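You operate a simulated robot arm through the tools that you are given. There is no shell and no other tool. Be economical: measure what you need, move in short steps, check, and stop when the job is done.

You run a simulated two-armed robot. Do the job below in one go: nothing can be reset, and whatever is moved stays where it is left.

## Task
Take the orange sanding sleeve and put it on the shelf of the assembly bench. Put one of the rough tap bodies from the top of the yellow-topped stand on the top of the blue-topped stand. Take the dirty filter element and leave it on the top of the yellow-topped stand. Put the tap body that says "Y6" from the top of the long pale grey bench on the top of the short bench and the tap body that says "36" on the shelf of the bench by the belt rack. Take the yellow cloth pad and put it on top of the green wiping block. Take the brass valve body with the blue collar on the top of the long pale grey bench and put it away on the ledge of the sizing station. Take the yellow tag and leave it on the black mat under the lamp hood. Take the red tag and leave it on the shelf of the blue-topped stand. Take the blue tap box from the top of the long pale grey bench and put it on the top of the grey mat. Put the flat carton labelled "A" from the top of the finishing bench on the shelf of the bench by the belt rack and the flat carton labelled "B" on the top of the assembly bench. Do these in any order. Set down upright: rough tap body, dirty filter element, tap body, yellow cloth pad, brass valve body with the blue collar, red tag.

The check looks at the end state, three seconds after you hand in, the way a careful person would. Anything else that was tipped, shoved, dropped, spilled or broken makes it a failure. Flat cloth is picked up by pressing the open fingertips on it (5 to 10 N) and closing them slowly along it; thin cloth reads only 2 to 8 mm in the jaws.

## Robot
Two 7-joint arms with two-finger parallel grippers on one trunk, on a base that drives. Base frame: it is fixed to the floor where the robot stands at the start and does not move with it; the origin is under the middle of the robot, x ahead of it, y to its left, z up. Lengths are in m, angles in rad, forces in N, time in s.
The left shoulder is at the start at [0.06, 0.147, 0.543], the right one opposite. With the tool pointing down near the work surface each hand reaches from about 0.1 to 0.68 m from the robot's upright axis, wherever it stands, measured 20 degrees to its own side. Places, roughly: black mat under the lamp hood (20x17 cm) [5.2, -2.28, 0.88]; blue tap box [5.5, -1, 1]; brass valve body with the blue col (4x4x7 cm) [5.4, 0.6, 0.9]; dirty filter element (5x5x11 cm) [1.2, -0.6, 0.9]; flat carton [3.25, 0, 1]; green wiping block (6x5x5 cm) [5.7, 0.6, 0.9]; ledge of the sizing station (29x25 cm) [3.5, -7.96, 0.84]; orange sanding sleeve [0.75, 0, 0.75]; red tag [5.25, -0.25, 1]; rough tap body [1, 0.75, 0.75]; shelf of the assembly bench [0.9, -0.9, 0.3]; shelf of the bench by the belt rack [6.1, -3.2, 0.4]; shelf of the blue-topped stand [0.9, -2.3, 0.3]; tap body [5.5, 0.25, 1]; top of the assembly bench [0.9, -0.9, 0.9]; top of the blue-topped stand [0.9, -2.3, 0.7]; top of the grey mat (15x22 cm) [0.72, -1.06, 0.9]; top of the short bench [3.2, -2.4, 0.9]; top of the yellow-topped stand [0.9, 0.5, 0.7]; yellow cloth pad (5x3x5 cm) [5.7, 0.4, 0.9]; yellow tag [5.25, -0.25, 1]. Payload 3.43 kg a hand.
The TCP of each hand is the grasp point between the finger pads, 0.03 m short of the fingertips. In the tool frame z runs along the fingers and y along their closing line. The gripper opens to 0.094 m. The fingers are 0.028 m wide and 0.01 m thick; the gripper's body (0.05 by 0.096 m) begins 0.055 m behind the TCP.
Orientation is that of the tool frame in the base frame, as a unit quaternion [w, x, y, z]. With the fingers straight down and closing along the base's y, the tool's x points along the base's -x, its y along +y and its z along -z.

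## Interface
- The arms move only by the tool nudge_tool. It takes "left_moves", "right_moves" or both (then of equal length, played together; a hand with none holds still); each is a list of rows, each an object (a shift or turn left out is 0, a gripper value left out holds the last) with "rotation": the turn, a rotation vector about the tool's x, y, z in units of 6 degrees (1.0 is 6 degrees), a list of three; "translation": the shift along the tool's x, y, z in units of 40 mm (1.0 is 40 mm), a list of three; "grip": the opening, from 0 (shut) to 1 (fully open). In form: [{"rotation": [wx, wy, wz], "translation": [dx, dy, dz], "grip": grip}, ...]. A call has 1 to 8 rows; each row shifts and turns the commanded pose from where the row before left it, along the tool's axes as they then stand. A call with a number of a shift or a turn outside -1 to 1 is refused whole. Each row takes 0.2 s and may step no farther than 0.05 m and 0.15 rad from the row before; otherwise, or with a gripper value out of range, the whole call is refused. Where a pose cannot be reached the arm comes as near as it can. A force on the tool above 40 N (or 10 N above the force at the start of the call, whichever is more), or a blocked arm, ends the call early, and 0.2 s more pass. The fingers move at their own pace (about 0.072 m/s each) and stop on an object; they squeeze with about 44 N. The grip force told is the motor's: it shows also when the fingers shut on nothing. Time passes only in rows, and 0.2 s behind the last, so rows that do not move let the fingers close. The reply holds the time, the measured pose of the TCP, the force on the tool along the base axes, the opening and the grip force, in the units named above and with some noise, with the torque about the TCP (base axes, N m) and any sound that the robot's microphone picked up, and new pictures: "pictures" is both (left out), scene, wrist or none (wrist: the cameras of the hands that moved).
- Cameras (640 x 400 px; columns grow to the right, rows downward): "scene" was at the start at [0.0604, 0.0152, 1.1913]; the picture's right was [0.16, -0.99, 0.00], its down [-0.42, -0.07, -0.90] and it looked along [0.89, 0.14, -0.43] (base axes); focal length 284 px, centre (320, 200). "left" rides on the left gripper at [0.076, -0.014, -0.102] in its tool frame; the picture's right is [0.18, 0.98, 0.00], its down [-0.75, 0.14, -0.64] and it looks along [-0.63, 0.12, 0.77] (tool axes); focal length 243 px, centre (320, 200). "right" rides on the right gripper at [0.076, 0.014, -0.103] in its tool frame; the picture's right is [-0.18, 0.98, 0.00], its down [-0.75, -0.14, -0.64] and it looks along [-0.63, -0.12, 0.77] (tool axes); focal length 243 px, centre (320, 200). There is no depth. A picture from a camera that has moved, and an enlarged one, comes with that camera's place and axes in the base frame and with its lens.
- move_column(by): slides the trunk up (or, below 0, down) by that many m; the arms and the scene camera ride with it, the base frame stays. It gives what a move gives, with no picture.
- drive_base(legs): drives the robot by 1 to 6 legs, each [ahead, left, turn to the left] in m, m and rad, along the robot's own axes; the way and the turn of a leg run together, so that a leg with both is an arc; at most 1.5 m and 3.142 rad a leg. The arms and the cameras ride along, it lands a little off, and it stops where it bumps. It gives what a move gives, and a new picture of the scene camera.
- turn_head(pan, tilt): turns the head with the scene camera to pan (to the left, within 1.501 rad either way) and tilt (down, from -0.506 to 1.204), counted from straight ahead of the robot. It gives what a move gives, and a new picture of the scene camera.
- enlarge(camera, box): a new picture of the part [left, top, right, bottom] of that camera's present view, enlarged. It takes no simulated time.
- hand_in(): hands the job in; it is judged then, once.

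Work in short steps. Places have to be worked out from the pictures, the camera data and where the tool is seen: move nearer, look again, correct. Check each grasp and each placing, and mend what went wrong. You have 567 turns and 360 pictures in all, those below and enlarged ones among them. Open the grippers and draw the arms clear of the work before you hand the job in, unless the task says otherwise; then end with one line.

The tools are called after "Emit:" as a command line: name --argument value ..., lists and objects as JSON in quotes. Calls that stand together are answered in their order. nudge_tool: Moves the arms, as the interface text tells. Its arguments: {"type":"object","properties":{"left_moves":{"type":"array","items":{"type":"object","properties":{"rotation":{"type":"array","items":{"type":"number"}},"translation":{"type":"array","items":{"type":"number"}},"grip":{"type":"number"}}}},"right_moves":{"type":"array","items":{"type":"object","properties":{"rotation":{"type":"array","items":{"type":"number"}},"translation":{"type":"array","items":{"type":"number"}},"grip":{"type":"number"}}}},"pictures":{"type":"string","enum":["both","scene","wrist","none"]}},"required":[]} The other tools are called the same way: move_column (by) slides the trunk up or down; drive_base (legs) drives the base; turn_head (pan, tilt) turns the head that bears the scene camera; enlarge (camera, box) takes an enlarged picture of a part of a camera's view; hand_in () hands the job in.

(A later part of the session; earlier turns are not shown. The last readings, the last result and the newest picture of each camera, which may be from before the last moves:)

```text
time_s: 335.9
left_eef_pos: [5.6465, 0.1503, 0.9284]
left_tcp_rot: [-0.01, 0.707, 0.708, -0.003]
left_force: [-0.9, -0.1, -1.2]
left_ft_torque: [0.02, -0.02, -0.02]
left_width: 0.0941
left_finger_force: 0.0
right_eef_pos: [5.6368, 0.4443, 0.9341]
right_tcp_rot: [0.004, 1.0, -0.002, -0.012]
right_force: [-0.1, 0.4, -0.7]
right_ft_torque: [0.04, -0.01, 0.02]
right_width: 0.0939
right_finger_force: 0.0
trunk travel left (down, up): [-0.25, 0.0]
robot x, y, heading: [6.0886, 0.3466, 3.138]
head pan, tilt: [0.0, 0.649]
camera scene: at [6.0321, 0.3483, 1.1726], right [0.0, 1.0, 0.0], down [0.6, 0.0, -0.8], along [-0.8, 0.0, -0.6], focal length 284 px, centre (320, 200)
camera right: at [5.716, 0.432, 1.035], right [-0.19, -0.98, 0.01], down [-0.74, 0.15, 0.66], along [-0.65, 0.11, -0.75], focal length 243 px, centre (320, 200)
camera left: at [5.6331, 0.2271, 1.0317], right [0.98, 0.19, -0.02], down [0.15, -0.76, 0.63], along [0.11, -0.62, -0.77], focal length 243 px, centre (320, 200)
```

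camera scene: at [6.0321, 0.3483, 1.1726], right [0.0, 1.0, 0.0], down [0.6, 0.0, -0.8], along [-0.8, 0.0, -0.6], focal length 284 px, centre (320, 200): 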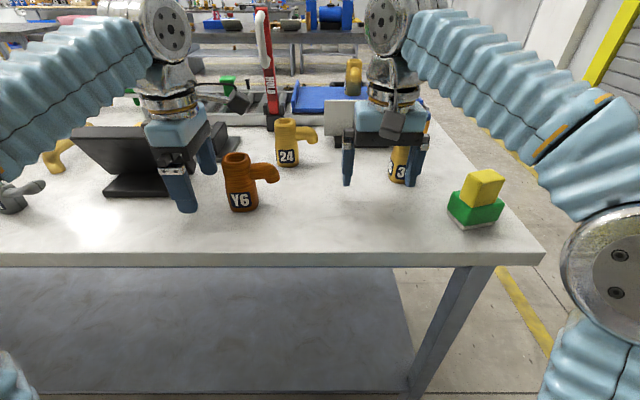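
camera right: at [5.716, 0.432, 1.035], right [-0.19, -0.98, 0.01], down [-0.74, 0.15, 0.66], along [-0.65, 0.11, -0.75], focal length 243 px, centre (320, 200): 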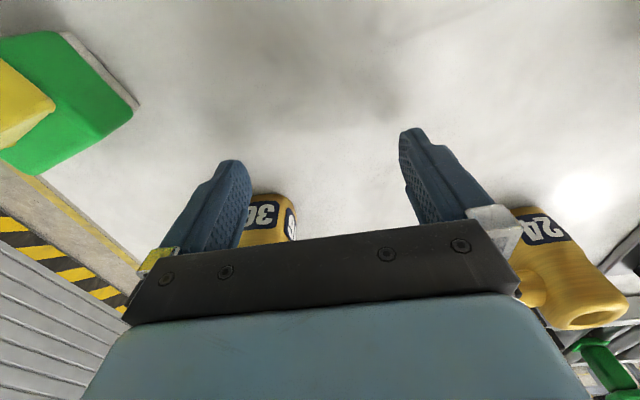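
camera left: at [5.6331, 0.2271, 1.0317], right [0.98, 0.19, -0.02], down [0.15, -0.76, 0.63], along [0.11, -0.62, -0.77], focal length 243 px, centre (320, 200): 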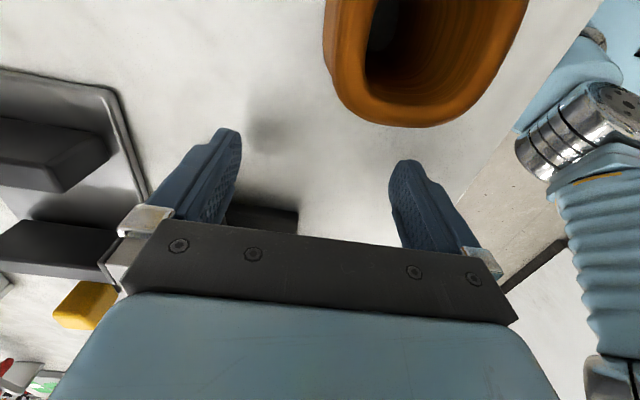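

Y6's centre is ≈ (5.658, 0.228). I trim the left 12 mm back and slide +y; the right shifts to y ≈ 0.50 in front of 36.

Emit:
nudge_tool --right_moves '[{"translation": [0, -0.5, 0]}, {"translation": [0, -0.5, 0]}, {"translation": [0, -0.4, 0]}, {}, {}]' --left_moves '[{"translation": [0, 0.3, 0]}, {"translation": [0.65, 0, 0]}, {"translation": [0.65, 0, 0]}, {"translation": [0.6, 0, 0]}, {}]' --pictures "both"

```text
time_s: 337.1
left_eef_pos: [5.657, 0.2294, 0.9306]
left_tcp_rot: [-0.009, 0.706, 0.708, -0.004]
left_force: [0.1, 0.8, -0.4]
left_ft_torque: [0.0, -0.02, -0.02]
left_width: 0.094
left_finger_force: 0.1
right_eef_pos: [5.6384, 0.5036, 0.9333]
right_tcp_rot: [0.006, 1.0, -0.001, -0.013]
right_force: [-0.2, -0.1, 0.7]
right_ft_torque: [0.01, 0.02, 0.0]
right_width: 0.0942
right_finger_force: 0.0
trunk travel left (down, up): [-0.25, 0.0]
robot x, y, heading: [6.0878, 0.3505, 3.14]
head pan, tilt: [0.0, 0.649]
camera scene: at [6.0323, 0.3485, 1.1726], right [0.0, 1.0, 0.0], down [0.6, 0.0, -0.8], along [-0.8, 0.0, -0.6], focal length 284 px, centre (320, 200)
camera right: at [5.7169, 0.4903, 1.0339], right [-0.19, -0.98, 0.01], down [-0.74, 0.15, 0.66], along [-0.65, 0.11, -0.75], focal length 243 px, centre (320, 200)
camera left: at [5.6444, 0.3058, 1.0347], right [0.98, 0.19, -0.02], down [0.15, -0.76, 0.63], along [0.11, -0.62, -0.77], focal length 243 px, centre (320, 200)
```

scene: 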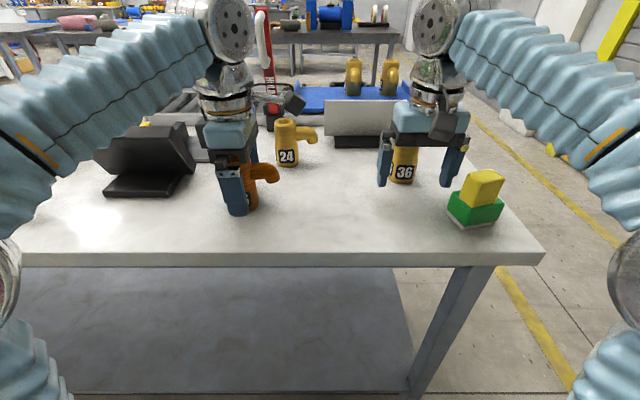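
right: 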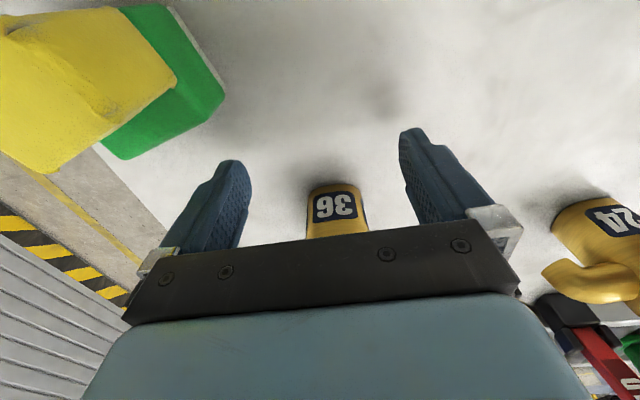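
left: 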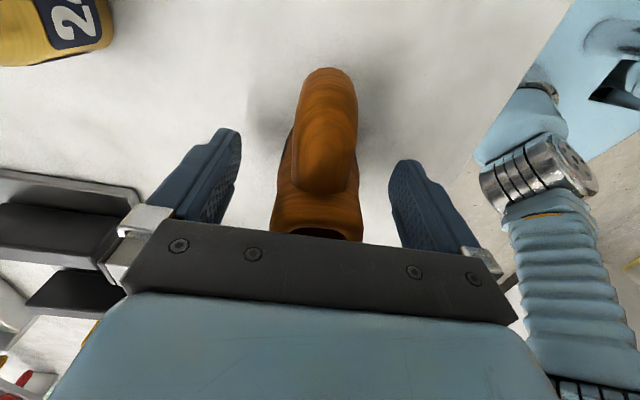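

Y6 is well between the left fingers. I close the left and advance the right onto 36.

Emit:
nudge_tool --right_moves '[{"translation": [-0.6, 0.15, 0]}, {"translation": [-0.6, 0, 0]}, {"translation": [-0.5, 0, 0]}, {"translation": [-0.2, 0, 0]}, {}]' --left_moves '[{"grip": 0.2}, {"grip": 0.2}, {"grip": 0.2}, {"grip": 0.2}, {"grip": 0.2}]' --pictures "wrist"

```text
time_s: 338.3
left_eef_pos: [5.659, 0.2284, 0.9309]
left_tcp_rot: [-0.009, 0.707, 0.708, -0.003]
left_force: [1.7, -1.1, 1.6]
left_ft_torque: [-0.07, -0.26, 0.01]
left_width: 0.0493
left_finger_force: 43.9
right_eef_pos: [5.5622, 0.4985, 0.9355]
right_tcp_rot: [0.004, 1.0, -0.002, -0.012]
right_force: [-0.2, 0.0, 0.1]
right_ft_torque: [-0.01, 0.02, -0.02]
right_width: 0.094
right_finger_force: 0.0
trunk travel left (down, up): [-0.25, 0.0]
robot x, y, heading: [6.0904, 0.3467, 3.14]
head pan, tilt: [0.0, 0.649]
camera right: at [5.6408, 0.4852, 1.0361], right [-0.19, -0.98, 0.01], down [-0.74, 0.15, 0.66], along [-0.65, 0.11, -0.75], focal length 243 px, centre (320, 200)
camera left: at [5.6448, 0.3056, 1.0347], right [0.98, 0.19, -0.02], down [0.15, -0.76, 0.63], along [0.11, -0.62, -0.77], focal length 243 px, centre (320, 200)
```

right: 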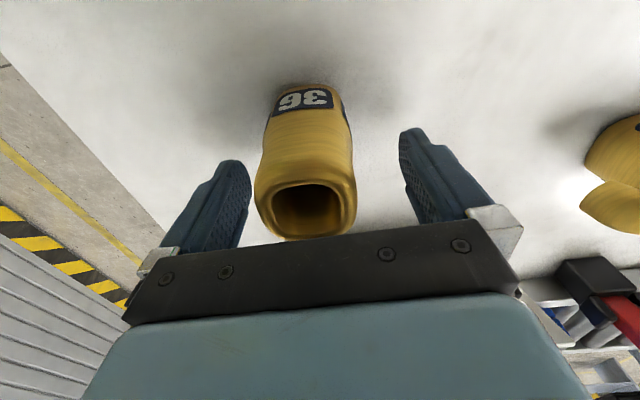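
left: 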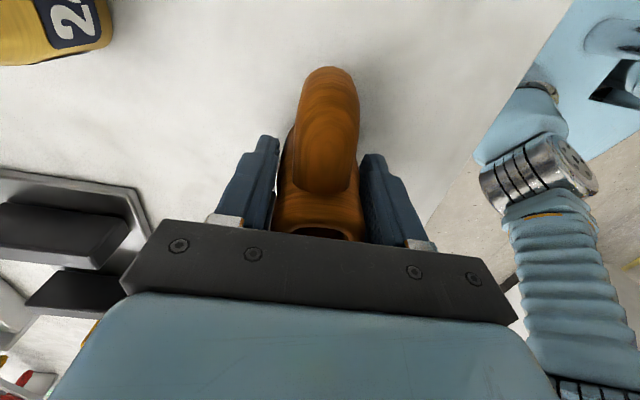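

Both are aligned; I close the right hand on 36.

Emit:
nudge_tool --right_moves '[{"translation": [0.2, -0.1, 0]}, {"grip": 0.2}, {"grip": 0.2}, {"grip": 0.2}, {"grip": 0.2}]' --pictures "none"

```text
time_s: 339.5
left_eef_pos: [5.6581, 0.2293, 0.9301]
left_tcp_rot: [-0.009, 0.706, 0.708, -0.003]
left_force: [2.8, 0.4, 1.4]
left_ft_torque: [-0.05, -0.31, 0.01]
left_width: 0.0498
left_finger_force: 44.1
right_eef_pos: [5.5693, 0.5021, 0.9341]
right_tcp_rot: [0.005, 1.0, -0.002, -0.012]
right_force: [-0.4, 0.7, 1.4]
right_ft_torque: [0.19, 0.0, -0.02]
right_width: 0.0495
right_finger_force: 44.3
trunk travel left (down, up): [-0.25, 0.0]
robot x, y, heading: [6.0909, 0.3476, 3.141]
head pan, tilt: [0.0, 0.649]
```

Both taps are held (≈50 mm). I lift slightly and retreat: right via a dogleg away from the green block.

Emit:
nudge_tool --right_moves '[{"translation": [0, 0, -0.5]}, {"translation": [0.3, 0, -0.3]}, {"translation": [0.6, 0, 0]}, {"translation": [0.6, 0.3, 0]}, {"translation": [0, 0.6, 0]}, {"translation": [0, 0.6, 0]}, {"translation": [0.9, 0, 0]}, {"translation": [0.9, 0, 0]}]' --left_moves '[{"translation": [0, 0, -0.5]}, {"translation": [0, 0.3, -0.3]}, {"translation": [0, 0.8, 0]}, {"translation": [0, 0.9, 0]}, {"translation": [0, 0.9, 0]}, {"translation": [0, 0.9, 0]}, {"translation": [0, 0.9, 0]}, {"translation": [0, 0.9, 0]}]' --pictures "both"

```text
time_s: 341.3
left_eef_pos: [5.8801, 0.2262, 0.9584]
left_tcp_rot: [-0.009, 0.706, 0.708, -0.004]
left_force: [0.6, 0.2, -6.2]
left_ft_torque: [-0.04, -0.02, 0.01]
left_width: 0.0496
left_finger_force: 43.7
right_eef_pos: [5.7256, 0.4538, 0.9663]
right_tcp_rot: [0.006, 1.0, -0.001, -0.012]
right_force: [-1.4, 0.1, -6.3]
right_ft_torque: [-0.01, 0.0, 0.01]
right_width: 0.0496
right_finger_force: 44.3
right hand out of reach, approached as far as the arm can: row 1, 2
trunk travel left (down, up): [-0.25, 0.0]
robot x, y, heading: [6.0949, 0.3481, 3.135]
head pan, tilt: [0.0, 0.649]
camera scene: at [6.0319, 0.3485, 1.1726], right [0.0, 1.0, 0.0], down [0.6, 0.0, -0.8], along [-0.8, 0.0, -0.6], focal length 284 px, centre (320, 200)
camera right: at [5.8034, 0.44, 1.0685], right [-0.19, -0.98, 0.01], down [-0.74, 0.15, 0.66], along [-0.65, 0.11, -0.75], focal length 243 px, centre (320, 200)
camera left: at [5.8679, 0.3033, 1.0619], right [0.98, 0.19, -0.01], down [0.15, -0.76, 0.63], along [0.11, -0.62, -0.77], focal length 243 px, centre (320, 200)
```

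scene: 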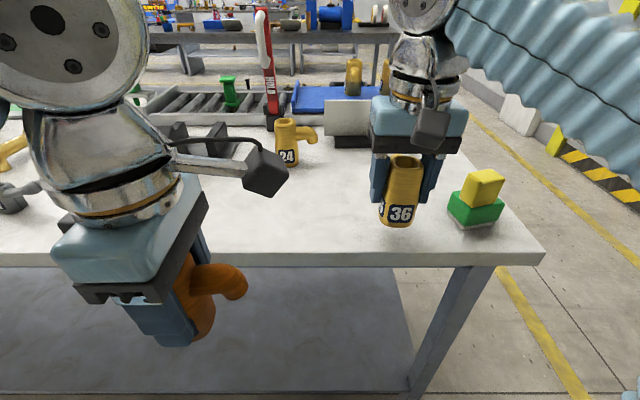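
right: 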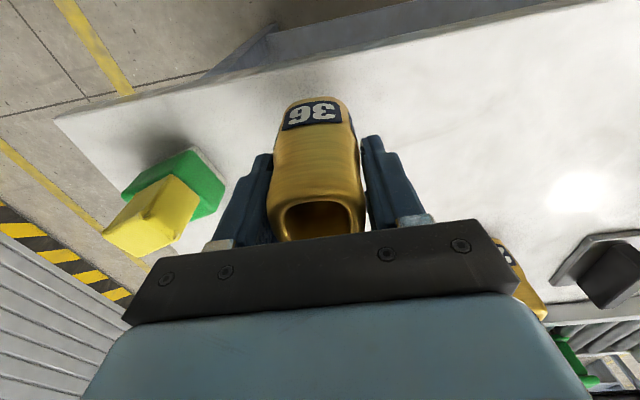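
left: 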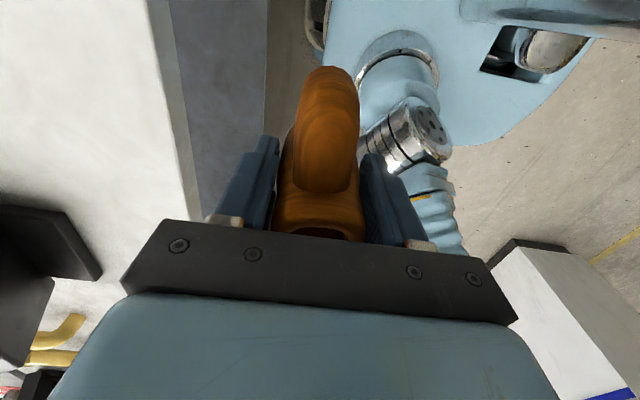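

Both taps are safely held. I pull the right hand fully back and drive around the north end into the west aisle, heading toward the short bench's east side.

Emit:
nudge_tool --right_moves '[{"translation": [0.9, 0, 0]}, {"translation": [0.9, 0, 0]}, {"translation": [0.9, 0, 0]}, {"translation": [0.9, 0, 0]}, {"translation": [0.6, 0, 0]}]' --pictures "none"

Emit:
drive_base --legs '[[-0.4, 0, 0], [0, -1.05, 0], [1.1, 0, 0], [1.05, 0, 0]]'

Emit:
drive_base --legs '[[0, 1.3, 0], [0, 1.3, 0], [0, 0.9, 0]]'

```text
time_s: 342.5
left_eef_pos: [5.8819, 0.2269, 0.959]
left_tcp_rot: [-0.011, 0.706, 0.708, -0.002]
left_force: [-0.3, -0.3, -6.8]
left_ft_torque: [0.01, -0.06, 0.01]
left_width: 0.0498
left_finger_force: 44.0
right_eef_pos: [5.8904, 0.4525, 0.9605]
right_tcp_rot: [0.004, 1.0, -0.003, -0.013]
right_force: [-0.3, 1.0, -6.3]
right_ft_torque: [0.01, 0.01, 0.01]
right_width: 0.0492
right_finger_force: 43.8
trunk travel left (down, up): [-0.25, 0.0]
robot x, y, heading: [6.0882, 0.347, 3.137]
head pan, tilt: [0.0, 0.649]
```

```text
time_s: 360.3
left_eef_pos: [4.1505, 1.3039, 0.9574]
left_tcp_rot: [-0.009, 0.709, 0.705, -0.003]
left_force: [0.9, 0.0, -5.9]
left_ft_torque: [0.0, -0.01, 0.0]
left_width: 0.0495
left_finger_force: 43.9
right_eef_pos: [4.1622, 1.5297, 0.96]
right_tcp_rot: [0.004, 1.0, -0.006, -0.013]
right_force: [-0.5, -0.2, -5.7]
right_ft_torque: [-0.04, 0.02, -0.02]
right_width: 0.0495
right_finger_force: 43.7
trunk travel left (down, up): [-0.25, 0.0]
robot x, y, heading: [4.3589, 1.4247, 3.131]
head pan, tilt: [0.0, 0.649]
camera scene: at [4.3024, 1.4246, 1.1726], right [0.01, 1.0, 0.0], down [0.6, -0.01, -0.8], along [-0.8, 0.01, -0.6], focal length 284 px, centre (320, 200)
```

scene: 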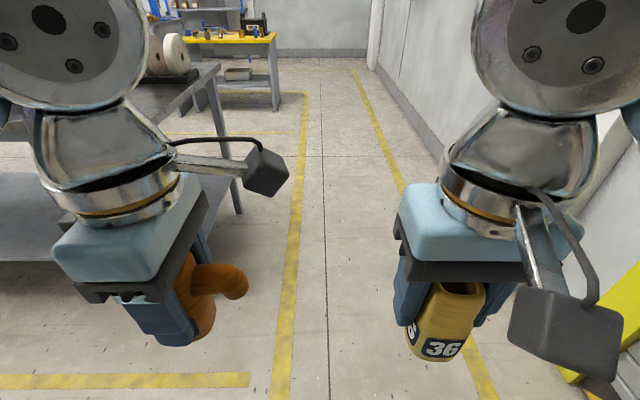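

```text
time_s: 377.2
left_eef_pos: [4.1955, -2.1859, 0.9591]
left_tcp_rot: [-0.01, 0.7, 0.714, -0.003]
left_force: [0.2, 0.4, -6.7]
left_ft_torque: [-0.02, -0.01, -0.02]
left_width: 0.0493
left_finger_force: 43.4
right_eef_pos: [4.202, -1.9602, 0.9606]
right_tcp_rot: [0.005, 1.0, 0.008, -0.012]
right_force: [-0.3, -0.3, -5.6]
right_ft_torque: [0.01, 0.01, 0.02]
right_width: 0.0494
right_finger_force: 44.0
trunk travel left (down, up): [-0.25, 0.0]
robot x, y, heading: [4.4009, -2.062, -3.128]
head pan, tilt: [0.0, 0.649]
camera scene: at [4.3454, -2.0617, 1.1726], right [-0.02, 1.0, 0.0], down [0.6, 0.01, -0.8], along [-0.8, -0.01, -0.6], focal length 284 px, centre (320, 200)
```

scene: 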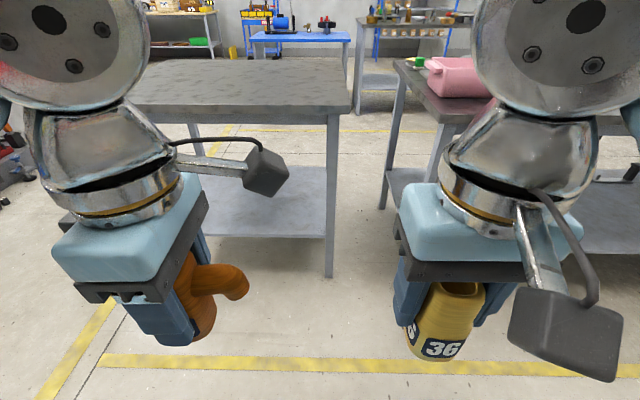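

The short bench top is empty; its east edge is x ≈ 3.5. I drive up to it and set Y6 at about (3.40, −2.33).

Emit:
drive_base --legs '[[0.5, 0.15, -0.012]]'

Emit:
nudge_tool --left_moves '[{"translation": [0, -0.9, 0]}, {"translation": [0, -0.9, 0]}, {"translation": [0, -0.9, 0]}, {"translation": [0, -0.9, 0]}, {"translation": [0, -0.9, 0]}, {"translation": [0, -0.9, 0]}, {"translation": [0, -0.9, 0]}, {}]' --pictures "scene"

```text
time_s: 380.3
left_eef_pos: [3.694, -2.3382, 0.9575]
left_tcp_rot: [-0.009, 0.705, 0.709, -0.003]
left_force: [0.9, 0.5, -7.2]
left_ft_torque: [0.01, 0.0, -0.01]
left_width: 0.0491
left_finger_force: 43.6
right_eef_pos: [3.7039, -2.1132, 0.9609]
right_tcp_rot: [0.005, 1.0, 0.001, -0.012]
right_force: [0.4, 0.8, -6.3]
right_ft_torque: [0.04, 0.0, 0.01]
right_width: 0.0494
right_finger_force: 43.8
trunk travel left (down, up): [-0.25, 0.0]
robot x, y, heading: [3.9012, -2.2169, -3.138]
head pan, tilt: [0.0, 0.649]
camera scene: at [3.8453, -2.2162, 1.1726], right [0.0, 1.0, 0.0], down [0.6, 0.0, -0.8], along [-0.8, 0.0, -0.6], focal length 284 px, centre (320, 200)
```

scene: 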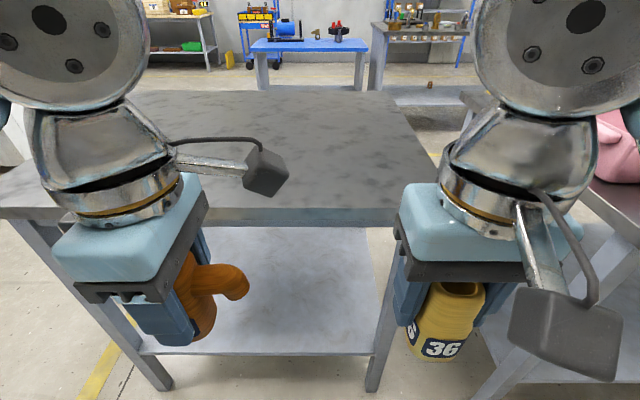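

```text
time_s: 382.1
left_eef_pos: [3.443, -2.3416, 0.962]
left_tcp_rot: [-0.008, 0.705, 0.71, -0.002]
left_force: [0.2, 0.5, -5.4]
left_ft_torque: [-0.02, -0.02, 0.02]
left_width: 0.0491
left_finger_force: 44.1
right_eef_pos: [3.703, -2.113, 0.9603]
right_tcp_rot: [0.004, 1.0, 0.001, -0.012]
right_force: [-0.2, 0.9, -6.8]
right_ft_torque: [0.05, 0.03, 0.03]
right_width: 0.0492
right_finger_force: 44.4
trunk travel left (down, up): [-0.25, 0.0]
robot x, y, heading: [3.8998, -2.2195, -3.137]
head pan, tilt: [0.0, 0.649]
camera scene: at [3.8447, -2.2161, 1.1725], right [0.0, 1.0, 0.0], down [0.61, 0.0, -0.8], along [-0.8, 0.0, -0.61], focal length 284 px, centre (320, 200)
```

scene: 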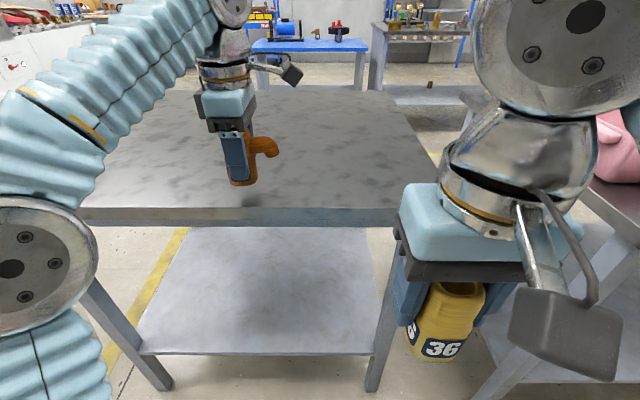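

I need a bit more inboard: forward 5 cm at slightly lower height, then lower to contact.

Emit:
nudge_tool --left_moves '[{"translation": [0, -0.3, 0.4]}, {"translation": [0, -0.6, 0]}, {"translation": [0, -0.6, 0]}, {"translation": [0, 0, 0.1]}, {"translation": [0, 0, 0.1]}, {"translation": [0, 0, 0.1]}, {"translation": [0, 0, 0.1]}, {"translation": [0, 0, 0.1]}]' --pictures "none"

```text
time_s: 383.9
left_eef_pos: [3.3831, -2.342, 0.9308]
left_tcp_rot: [-0.012, 0.704, 0.71, -0.005]
left_force: [-11.4, -1.7, 30.6]
left_ft_torque: [-0.29, -0.23, -0.08]
left_width: 0.0494
left_finger_force: 43.7
left hand out of reach, approached as far as the arm can: row 3
right_eef_pos: [3.7036, -2.1122, 0.9608]
right_tcp_rot: [0.005, 1.0, 0.0, -0.013]
right_force: [0.1, -1.3, -6.2]
right_ft_torque: [0.01, -0.05, -0.04]
right_width: 0.0496
right_finger_force: 43.7
trunk travel left (down, up): [-0.25, 0.0]
robot x, y, heading: [3.9007, -2.2137, -3.142]
head pan, tilt: [0.0, 0.649]
```

Contact at 0.931. I ease, release, lift, and check.

Emit:
nudge_tool --left_moves '[{"translation": [0, 0, -0.05]}, {"grip": 0.75}, {"grip": 0.9}, {"grip": 0.9}, {"translation": [-0.6, 0, 0]}, {"translation": [-0.8, 0, 0]}, {"translation": [-0.8, 0, 0]}, {"translation": [0, 0.5, -0.4]}]' --pictures "scene"

```text
time_s: 385.7
left_eef_pos: [3.4046, -2.4294, 0.9441]
left_tcp_rot: [-0.008, 0.704, 0.71, -0.003]
left_force: [-0.5, 0.1, -0.1]
left_ft_torque: [-0.02, 0.01, 0.01]
left_width: 0.0843
left_finger_force: 0.1
right_eef_pos: [3.7027, -2.1123, 0.9604]
right_tcp_rot: [0.004, 1.0, -0.001, -0.012]
right_force: [-0.7, -0.1, -6.5]
right_ft_torque: [0.03, 0.0, -0.01]
right_width: 0.0497
right_finger_force: 44.0
trunk travel left (down, up): [-0.25, 0.0]
robot x, y, heading: [3.8994, -2.2169, -3.141]
head pan, tilt: [0.0, 0.649]
camera scene: at [3.845, -2.2162, 1.1725], right [0.0, 1.0, 0.0], down [0.6, 0.0, -0.8], along [-0.8, 0.0, -0.6], focal length 284 px, centre (320, 200)
```

scene: 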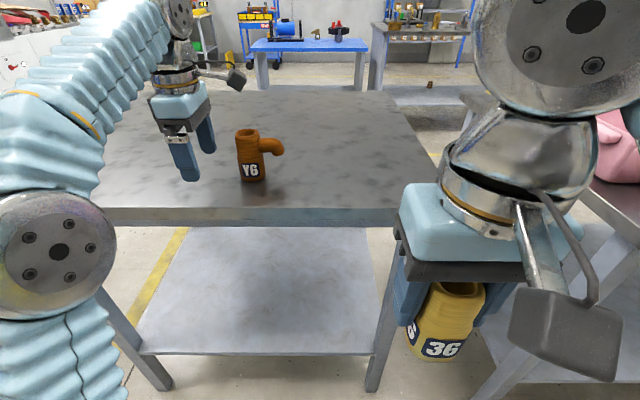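

Y6 stands on the short bench. I retract the left hand and drive to the belt bench facing east with 36.

Emit:
nudge_tool --left_moves '[{"translation": [0, 0.9, 0]}, {"translation": [0, 0.9, 0]}, {"translation": [0, 0.9, 0]}, {"translation": [0, 0.9, 0]}, {"translation": [0.5, 0.9, 0]}, {"translation": [0.5, 0.9, 0]}, {"translation": [0.5, 0.9, 0]}, {"translation": [0.5, 0.6, 0]}]' --pictures "none"

Emit:
drive_base --legs '[[-0.45, 0, 0], [0, 0.85, 0], [0, 0, 3.14], [0.7, 0, 0]]'

Emit:
move_column --by -0.25

```text
time_s: 387.5
left_eef_pos: [3.6807, -2.3449, 0.9411]
left_tcp_rot: [-0.008, 0.704, 0.71, -0.003]
left_force: [-0.5, -0.7, 0.0]
left_ft_torque: [-0.02, 0.0, 0.02]
left_width: 0.0844
left_finger_force: 0.0
right_eef_pos: [3.7029, -2.1124, 0.9605]
right_tcp_rot: [0.005, 1.0, 0.0, -0.012]
right_force: [-1.0, 0.1, -6.1]
right_ft_torque: [0.03, -0.01, -0.01]
right_width: 0.049
right_finger_force: 43.9
trunk travel left (down, up): [-0.25, 0.0]
robot x, y, heading: [3.9026, -2.217, -3.141]
head pan, tilt: [0.0, 0.649]
```

```text
time_s: 405.2
left_eef_pos: [5.3056, -2.9431, 0.9401]
left_tcp_rot: [0.003, -0.699, 0.715, -0.009]
left_force: [0.9, 0.0, 0.2]
left_ft_torque: [-0.04, 0.01, -0.04]
left_width: 0.0846
left_finger_force: 0.2
right_eef_pos: [5.2766, -3.1758, 0.9603]
right_tcp_rot: [0.012, 0.014, 1.0, 0.004]
right_force: [-0.9, -0.1, -6.0]
right_ft_torque: [0.01, -0.02, 0.0]
right_width: 0.0492
right_finger_force: 44.3
trunk travel left (down, up): [-0.25, 0.0]
robot x, y, heading: [5.0794, -3.0704, -0.025]
head pan, tilt: [0.0, 0.649]
camera scene: at [5.1361, -3.0675, 1.1726], right [-0.03, -1.0, 0.0], down [-0.6, 0.02, -0.8], along [0.8, -0.02, -0.6], focal length 284 px, centre (320, 200)
```

scene: 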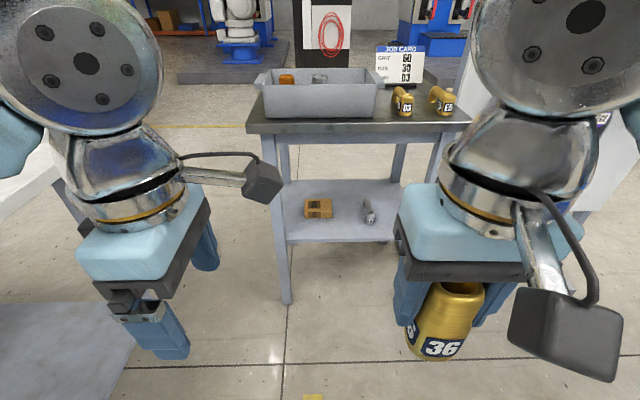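

```text
time_s: 407.8
left_eef_pos: [5.3049, -2.944, 0.6904]
left_tcp_rot: [0.003, -0.7, 0.714, -0.01]
left_force: [-0.2, 0.3, -0.2]
left_ft_torque: [0.01, 0.02, -0.03]
left_width: 0.0843
left_finger_force: 0.1
right_eef_pos: [5.276, -3.1757, 0.7101]
right_tcp_rot: [0.012, 0.014, 1.0, 0.004]
right_force: [-0.2, -0.1, -6.1]
right_ft_torque: [-0.01, 0.0, 0.02]
right_width: 0.0493
right_finger_force: 43.9
trunk travel left (down, up): [0.0, 0.25]
robot x, y, heading: [5.0818, -3.0666, -0.026]
head pan, tilt: [0.0, 0.649]
```

I lower the right hand, square the heading, and drive in.

Emit:
nudge_tool --right_moves '[{"translation": [0, -0.3, 0.8]}, {"translation": [0, -0.3, 0.8]}, {"translation": [0, 0, 0.8]}, {"translation": [0, 0, 0.8]}, {"translation": [0, 0, 0.8]}]' --pictures "none"

Emit:
drive_base --legs '[[0.36, 0, 0.025]]'

Emit:
nudge_tool --right_moves '[{"translation": [-0.9, 0, 0]}, {"translation": [-0.9, 0, 0]}, {"translation": [-0.9, 0, 0]}, {"translation": [-0.9, 0, 0]}, {"translation": [-0.9, 0, 0]}, {"translation": [-0.9, 0, 0]}]' --pictures "both"

```text
time_s: 409.0
left_eef_pos: [5.3058, -2.9445, 0.6904]
left_tcp_rot: [0.003, -0.699, 0.715, -0.01]
left_force: [-0.2, -0.6, 0.5]
left_ft_torque: [-0.02, -0.03, -0.01]
left_width: 0.0845
left_finger_force: 0.0
right_eef_pos: [5.2812, -3.1972, 0.5501]
right_tcp_rot: [0.012, 0.014, 1.0, 0.005]
right_force: [0.4, -0.8, -6.4]
right_ft_torque: [-0.03, 0.01, -0.01]
right_width: 0.0494
right_finger_force: 43.9
trunk travel left (down, up): [0.0, 0.25]
robot x, y, heading: [5.0786, -3.0672, -0.025]
head pan, tilt: [0.0, 0.649]
```

```text
time_s: 411.3
left_eef_pos: [5.6666, -2.9453, 0.691]
left_tcp_rot: [-0.003, 0.708, -0.706, 0.009]
left_force: [0.6, -0.1, 0.3]
left_ft_torque: [-0.02, 0.04, 0.0]
left_width: 0.0846
left_finger_force: 0.0
right_eef_pos: [5.6479, -3.1973, 0.5496]
right_tcp_rot: [0.012, 0.003, 1.0, 0.004]
right_force: [0.5, -0.6, -6.2]
right_ft_torque: [0.03, 0.0, 0.01]
right_width: 0.0493
right_finger_force: 44.0
trunk travel left (down, up): [0.0, 0.25]
robot x, y, heading: [5.4459, -3.071, -0.005]
head pan, tilt: [0.0, 0.649]
camera scene: at [5.4999, -3.0716, 0.9226], right [0.0, -1.0, 0.0], down [-0.6, 0.0, -0.8], along [0.8, 0.0, -0.6], focal length 284 px, centre (320, 200)
```

scene: 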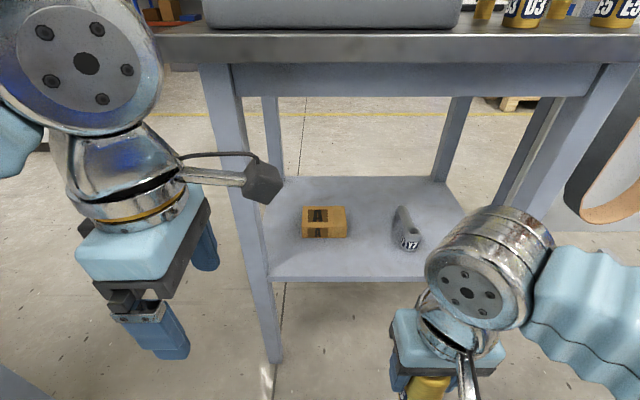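

```text
time_s: 412.7
left_eef_pos: [5.666, -2.945, 0.689]
left_tcp_rot: [-0.003, 0.708, -0.706, 0.009]
left_force: [-0.4, -0.4, 0.0]
left_ft_torque: [0.05, 0.02, -0.01]
left_width: 0.0847
left_finger_force: 0.0
right_eef_pos: [5.8631, -3.2006, 0.5539]
right_tcp_rot: [0.013, 0.003, 1.0, 0.004]
right_force: [0.7, -0.2, -6.1]
right_ft_torque: [0.0, 0.04, -0.02]
right_width: 0.0494
right_finger_force: 44.5
trunk travel left (down, up): [0.0, 0.25]
robot x, y, heading: [5.4447, -3.0712, -0.007]
head pan, tilt: [0.0, 0.649]
camera scene: at [5.4999, -3.0716, 0.9226], right [0.0, -1.0, 0.0], down [-0.6, 0.0, -0.8], along [0.8, 0.0, -0.6], focal length 284 px, centre (320, 200)
camera right: at [5.7841, -3.1859, 0.654], right [0.19, 0.98, 0.01], down [0.74, -0.15, 0.66], along [0.65, -0.11, -0.75], focal length 243 px, centre (320, 200)
```

scene: 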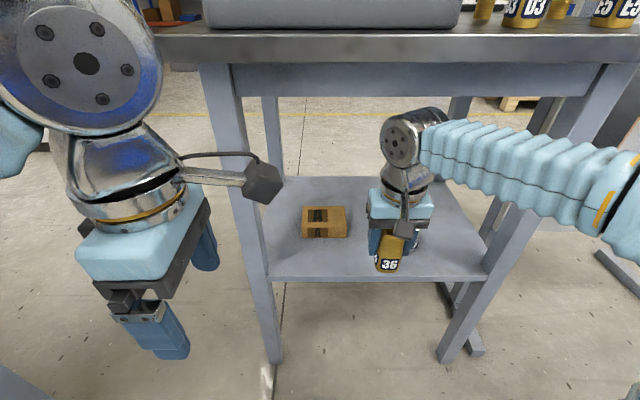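
right: 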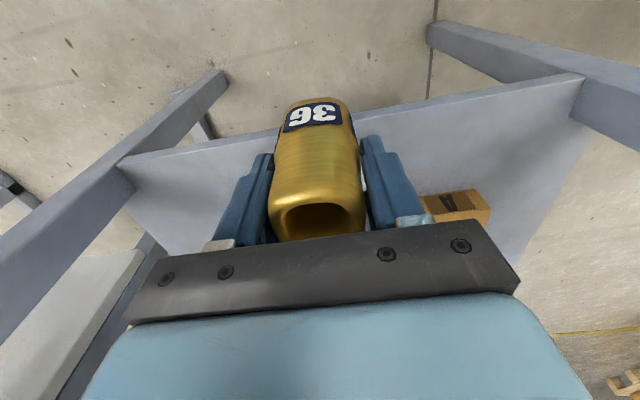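

The slot between A and V7 is centred at y = −3.20. I go forward to x ≈ 5.94 and lower.

Emit:
nudge_tool --right_moves '[{"translation": [-0.95, 0, 0]}, {"translation": [-0.95, 0, 0]}, {"translation": [0, 0, 0.8]}, {"translation": [0, 0, 0.7]}, {"translation": [0, 0, 0.2]}, {"translation": [0, 0, 0.1]}, {"translation": [0, 0, 0.1]}, {}]' --pictures "scene"

```text
time_s: 414.5
left_eef_pos: [5.6676, -2.9456, 0.6898]
left_tcp_rot: [-0.003, 0.708, -0.707, 0.01]
left_force: [-0.4, -0.6, 0.5]
left_ft_torque: [-0.01, -0.01, -0.01]
left_width: 0.0848
left_finger_force: 0.1
right_eef_pos: [5.9409, -3.1987, 0.4812]
right_tcp_rot: [0.012, 0.003, 1.0, 0.004]
right_force: [0.6, 0.2, -5.4]
right_ft_torque: [0.01, 0.05, 0.05]
right_width: 0.0494
right_finger_force: 44.1
trunk travel left (down, up): [0.0, 0.25]
robot x, y, heading: [5.4418, -3.0745, 0.001]
head pan, tilt: [0.0, 0.649]
camera scene: at [5.5001, -3.0716, 0.9226], right [0.0, -1.0, 0.0], down [-0.6, 0.0, -0.8], along [0.8, 0.0, -0.6], focal length 284 px, centre (320, 200)
```

scene: 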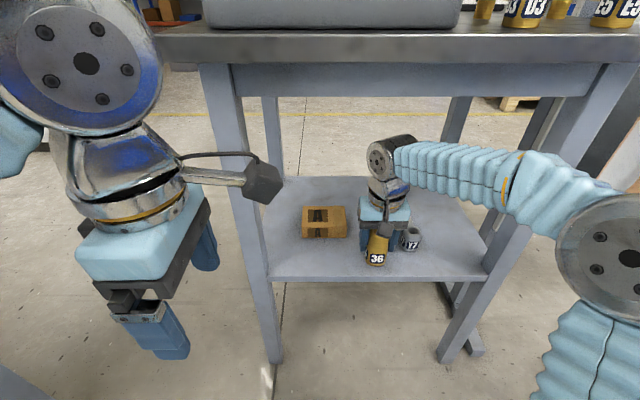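

Clear. I finish lowering by small steps to contact.

Emit:
nudge_tool --right_moves '[{"translation": [0, 0, 0.06]}, {"translation": [0, 0, 0.06]}, {"translation": [0, 0, 0.06]}, {"translation": [0, 0, 0.06]}, {"translation": [0, 0, 0.06]}, {"translation": [0, 0, 0.06]}, {}]' --pictures "none"

```text
time_s: 416.1
left_eef_pos: [5.6662, -2.944, 0.6905]
left_tcp_rot: [-0.004, 0.708, -0.706, 0.009]
left_force: [0.5, -0.9, 1.0]
left_ft_torque: [-0.03, 0.01, -0.01]
left_width: 0.0844
left_finger_force: 0.0
right_eef_pos: [5.9406, -3.1987, 0.4693]
right_tcp_rot: [0.014, 0.002, 1.0, 0.004]
right_force: [-3.1, 0.1, 34.2]
right_ft_torque: [-0.78, 0.22, 0.0]
right_width: 0.0496
right_finger_force: 43.8
trunk travel left (down, up): [0.0, 0.25]
robot x, y, heading: [5.4417, -3.0756, -0.004]
head pan, tilt: [0.0, 0.649]
```

Contact. I ease, open partly (space is narrow), lift and retreat.

Emit:
nudge_tool --right_moves '[{"translation": [0, 0, -0.06]}, {"grip": 0.75}, {"grip": 0.75}, {"grip": 0.75}, {"translation": [0, 0, -0.6]}, {"translation": [0, 0, -0.8]}, {"translation": [0.9, 0, -0.4]}, {"translation": [0.9, 0, 0]}]' --pictures "scene"

```text
time_s: 417.9
left_eef_pos: [5.6665, -2.9442, 0.6894]
left_tcp_rot: [-0.003, 0.707, -0.707, 0.009]
left_force: [-1.1, -0.3, -0.1]
left_ft_torque: [0.02, 0.01, 0.0]
left_width: 0.0846
left_finger_force: 0.0
right_eef_pos: [5.8682, -3.2017, 0.539]
right_tcp_rot: [0.011, 0.002, 1.0, 0.005]
right_force: [0.6, 0.4, 0.2]
right_ft_torque: [-0.02, -0.01, 0.01]
right_width: 0.0707
right_finger_force: 0.1
trunk travel left (down, up): [0.0, 0.25]
robot x, y, heading: [5.4449, -3.0732, -0.004]
head pan, tilt: [0.0, 0.649]
camera scene: at [5.5001, -3.0715, 0.9226], right [0.0, -1.0, 0.0], down [-0.6, 0.0, -0.8], along [0.8, 0.0, -0.6], focal length 284 px, centre (320, 200)
```

scene: 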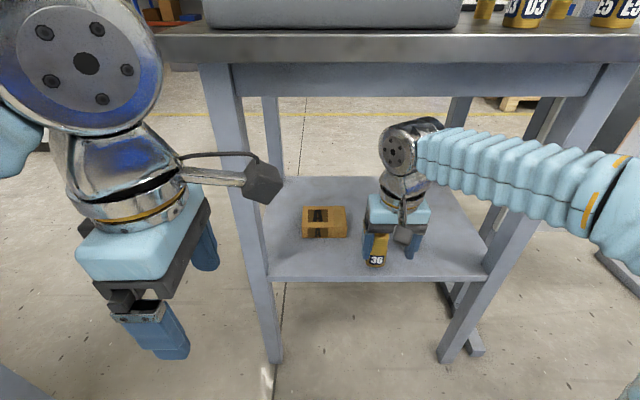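

36 stands on the shelf. I retract, raise the column, and drive to the tag rack on the long bench's west side.

Emit:
nudge_tool --right_moves '[{"translation": [0.9, 0, 0]}, {"translation": [0.9, 0, 0]}, {"translation": [0.9, 0, 0]}, {"translation": [0.9, 0, 0]}, {"translation": [0.9, 0, 0]}, {"translation": [0.5, 0, 0]}]' --pictures "none"

Emit:
drive_base --legs '[[-1.1, 0, 0], [0, 1.4, 0], [0, 1.38, 0]]'

Emit:
move_column --by 0.25

Emit:
turn_head --pan 0.0 --tilt 0.5

```text
time_s: 419.3
left_eef_pos: [5.6673, -2.9447, 0.6902]
left_tcp_rot: [-0.003, 0.708, -0.706, 0.009]
left_force: [-0.1, 0.1, 0.2]
left_ft_torque: [-0.01, 0.06, -0.01]
left_width: 0.0846
left_finger_force: 0.1
right_eef_pos: [5.6676, -3.1995, 0.5328]
right_tcp_rot: [0.011, 0.003, 1.0, 0.005]
right_force: [0.4, -0.4, 0.2]
right_ft_torque: [-0.02, -0.01, 0.03]
right_width: 0.0706
right_finger_force: 0.1
trunk travel left (down, up): [0.0, 0.25]
robot x, y, heading: [5.4439, -3.0732, -0.009]
head pan, tilt: [0.0, 0.649]
```

```text
time_s: 437.9
left_eef_pos: [4.5058, -0.1893, 0.6903]
left_tcp_rot: [-0.004, 0.724, -0.689, 0.009]
left_force: [0.4, -0.5, -0.5]
left_ft_torque: [0.02, -0.01, -0.01]
left_width: 0.0848
left_finger_force: 0.1
right_eef_pos: [4.5177, -0.4422, 0.5325]
right_tcp_rot: [0.012, -0.023, 1.0, 0.005]
right_force: [-0.5, 0.3, 0.3]
right_ft_torque: [0.04, -0.02, 0.02]
right_width: 0.0704
right_finger_force: 0.0
trunk travel left (down, up): [0.0, 0.25]
robot x, y, heading: [4.2897, -0.3257, 0.046]
head pan, tilt: [0.0, 0.649]
camera scene: at [4.3451, -0.3243, 0.9226], right [0.04, -1.0, 0.0], down [-0.6, -0.03, -0.8], along [0.8, 0.04, -0.6], focal length 284 px, centre (320, 200)
```

scene: 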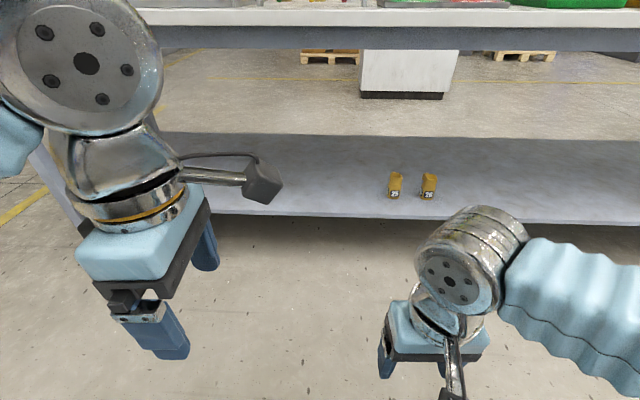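

```text
time_s: 440.5
left_eef_pos: [4.5053, -0.1885, 0.9403]
left_tcp_rot: [-0.003, 0.724, -0.689, 0.009]
left_force: [-0.5, -0.7, -0.4]
left_ft_torque: [0.0, -0.02, -0.01]
left_width: 0.0846
left_finger_force: 0.0
right_eef_pos: [4.5185, -0.4441, 0.7834]
right_tcp_rot: [0.013, -0.022, 1.0, 0.005]
right_force: [0.1, -0.9, -0.3]
right_ft_torque: [0.0, 0.04, -0.02]
right_width: 0.0703
right_finger_force: 0.1
trunk travel left (down, up): [-0.25, 0.0]
robot x, y, heading: [4.287, -0.3274, 0.047]
head pan, tilt: [0.0, 0.649]
```

```text
time_s: 441.2
left_eef_pos: [4.5064, -0.1894, 0.9399]
left_tcp_rot: [-0.003, 0.724, -0.69, 0.009]
left_force: [0.0, 0.2, 0.2]
left_ft_torque: [-0.02, 0.0, -0.02]
left_width: 0.0846
left_finger_force: 0.0
right_eef_pos: [4.5185, -0.4431, 0.7838]
right_tcp_rot: [0.012, -0.022, 1.0, 0.004]
right_force: [-1.1, -0.6, 0.1]
right_ft_torque: [0.03, -0.02, -0.04]
right_width: 0.0705
right_finger_force: 0.1
trunk travel left (down, up): [-0.25, 0.0]
robot x, y, heading: [4.2889, -0.3245, 0.04]
head pan, tilt: [0.0, 0.499]
camera scene: at [4.3492, -0.3242, 1.1859], right [0.04, -1.0, 0.0], down [-0.48, -0.02, -0.88], along [0.88, 0.04, -0.48], focal length 284 px, centre (320, 200)
```

scene: 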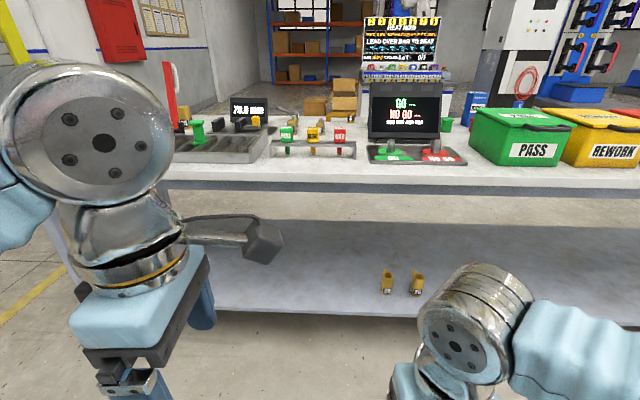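

I square up, raise the right hand, and drive closer for a detailed look at the tag rack.

Emit:
nudge_tool --right_moves '[{"translation": [0, 0, -0.9], "grip": 1}, {"translation": [0, 0, -0.9]}, {"translation": [0, 0, -0.9]}, {"translation": [0, 0, -0.9]}, {"translation": [0, 0, -0.9]}]' --left_moves '[{"grip": 1}, {"translation": [0, 0, -0.5]}, {}, {}, {}]' --pictures "none"

Emit:
drive_base --legs '[[0.3, 0, -0.043]]'

Emit:
enlarge --camera "scene" --box '[220, 120, 420, 240]'

```text
time_s: 442.4
left_eef_pos: [4.5059, -0.1888, 0.9613]
left_tcp_rot: [-0.003, 0.725, -0.689, 0.009]
left_force: [0.1, 0.5, -0.3]
left_ft_torque: [-0.01, -0.01, 0.01]
left_width: 0.0942
left_finger_force: 0.0
right_eef_pos: [4.5162, -0.4466, 0.9651]
right_tcp_rot: [0.012, -0.021, 1.0, 0.005]
right_force: [0.7, -0.6, -0.7]
right_ft_torque: [-0.01, -0.01, 0.01]
right_width: 0.0943
right_finger_force: 0.0
trunk travel left (down, up): [-0.25, 0.0]
robot x, y, heading: [4.2925, -0.3255, 0.046]
head pan, tilt: [0.0, 0.499]
```

```text
time_s: 444.4
left_eef_pos: [4.8115, -0.1928, 0.9598]
left_tcp_rot: [-0.003, 0.709, -0.705, 0.009]
left_force: [-0.3, -0.7, -0.2]
left_ft_torque: [0.0, -0.01, 0.03]
left_width: 0.094
left_finger_force: 0.0
right_eef_pos: [4.8113, -0.4485, 0.9647]
right_tcp_rot: [0.013, 0.0, 1.0, 0.005]
right_force: [0.0, -0.1, 0.0]
right_ft_torque: [0.01, -0.03, -0.02]
right_width: 0.0938
right_finger_force: 0.0
trunk travel left (down, up): [-0.25, 0.0]
robot x, y, heading: [4.5878, -0.317, -0.002]
head pan, tilt: [0.0, 0.499]
camera scene: at [4.6489, -0.32, 1.186], right [0.0, -1.0, 0.0], down [-0.48, 0.0, -0.88], along [0.88, 0.0, -0.48], focal length 284 px, centre (320, 200)
```

scene: 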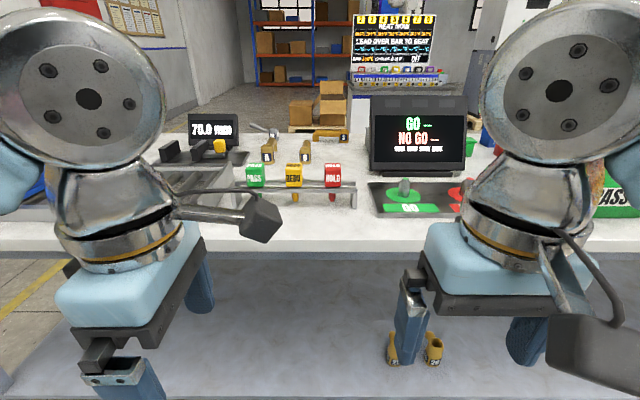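

```text
3.20 times, centred on (320, 180) of scene
camera zoom: at [4.6489, -0.32, 1.186], right [0.0, -1.0, 0.0], down [-0.48, 0.0, -0.88], along [0.88, 0.0, -0.48], focal length 909 px, centre (320, 264)
```

zoom: 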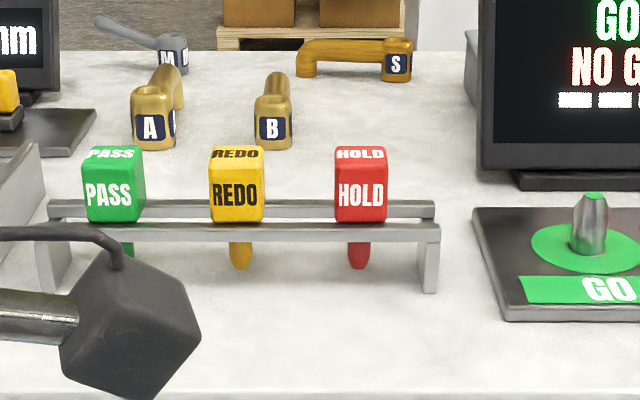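

The tags hang with ~4 cm stems between two rails, so they must be lifted vertically ~5 cm. A tilted tool (fingers pointing forward-down) gives more reach. I turn the left hand back to neutral and pitch both hands about 42°.

Emit:
nudge_tool --left_moves '[{"rotation": [0, 0, 1]}, {"rotation": [0, 0, 1]}, {"rotation": [0, 0, 1]}, {"rotation": [0, 0, 1]}, {"rotation": [0, 0, 1]}, {"rotation": [0, 0, 1]}, {"rotation": [0, 0, 1]}, {"rotation": [0, 0, 1]}]' --right_moves '[{"rotation": [0, -1, 0]}, {"rotation": [0, -1, 0]}, {"rotation": [0, -1, 0]}, {"rotation": [0, -1, 0]}, {"rotation": [0, -1, 0]}, {"rotation": [0, -1, 0]}, {"rotation": [0, -1, 0]}, {}]' --pictures "none"

Emit:
nudge_tool --left_moves '[{"rotation": [0, 0, 1]}, {"rotation": [0, 0, 1]}, {"rotation": [0, 0, 1]}, {"rotation": [0, 0, 1]}, {"rotation": [0, 0, 1]}, {"rotation": [0, 0, 1]}, {"rotation": [0, 0, 1]}, {}]' --pictures "none"

Emit:
nudge_tool --left_moves '[{"rotation": [0, -1, 0]}, {"rotation": [0, -1, 0]}, {"rotation": [0, -1, 0]}, {"rotation": [0, -1, 0]}, {"rotation": [0, -1, 0]}, {"rotation": [0, -1, 0]}, {"rotation": [0, -1, 0]}, {}]' --pictures "scene"

```text
time_s: 446.2
left_eef_pos: [4.8119, -0.1923, 0.9612]
left_tcp_rot: [0.007, -0.36, 0.933, -0.007]
left_force: [-0.9, -0.9, 0.9]
left_ft_torque: [0.01, 0.01, 0.01]
left_width: 0.0942
left_finger_force: 0.1
right_eef_pos: [4.8109, -0.4488, 0.9641]
right_tcp_rot: [0.371, 0.001, 0.929, 0.004]
right_force: [0.5, 0.5, -0.1]
right_ft_torque: [0.0, -0.02, -0.01]
right_width: 0.0941
right_finger_force: 0.2
trunk travel left (down, up): [-0.25, 0.0]
robot x, y, heading: [4.5928, -0.3232, 0.001]
head pan, tilt: [0.0, 0.499]
```

```text
time_s: 448.0
left_eef_pos: [4.8127, -0.1936, 0.9608]
left_tcp_rot: [0.008, -0.003, 1.0, -0.004]
left_force: [0.5, -0.1, -0.7]
left_ft_torque: [0.02, 0.03, 0.0]
left_width: 0.0938
left_finger_force: 0.1
right_eef_pos: [4.8118, -0.4489, 0.9645]
right_tcp_rot: [0.371, 0.003, 0.929, 0.004]
right_force: [-0.2, 0.2, 0.2]
right_ft_torque: [-0.03, 0.01, -0.04]
right_width: 0.0941
right_finger_force: 0.0
trunk travel left (down, up): [-0.25, 0.0]
robot x, y, heading: [4.5857, -0.3165, -0.001]
head pan, tilt: [0.0, 0.499]
```

```text
time_s: 449.8
left_eef_pos: [4.8123, -0.193, 0.9609]
left_tcp_rot: [0.367, -0.004, 0.93, -0.004]
left_force: [-0.2, -0.4, 0.0]
left_ft_torque: [0.02, 0.01, -0.01]
left_width: 0.0941
left_finger_force: 0.1
right_eef_pos: [4.8103, -0.4486, 0.9649]
right_tcp_rot: [0.37, 0.001, 0.929, 0.004]
right_force: [0.5, -0.6, -0.2]
right_ft_torque: [0.02, 0.03, 0.0]
right_width: 0.0942
right_finger_force: 0.0
trunk travel left (down, up): [-0.25, 0.0]
robot x, y, heading: [4.5899, -0.3202, -0.002]
head pan, tilt: [0.0, 0.499]
camera scene: at [4.6489, -0.32, 1.186], right [0.0, -1.0, 0.0], down [-0.48, 0.0, -0.88], along [0.88, 0.0, -0.48], focal length 284 px, centre (320, 200)
```

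scene: 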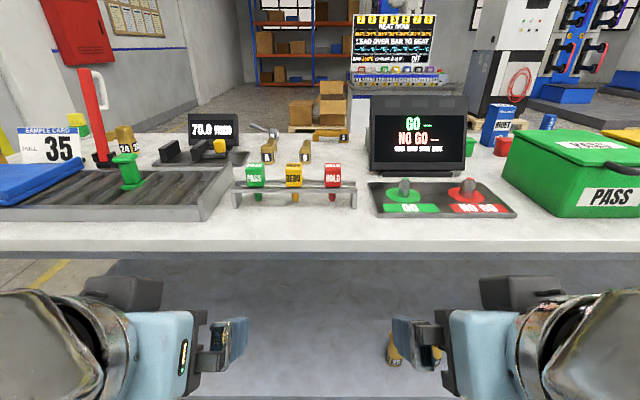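

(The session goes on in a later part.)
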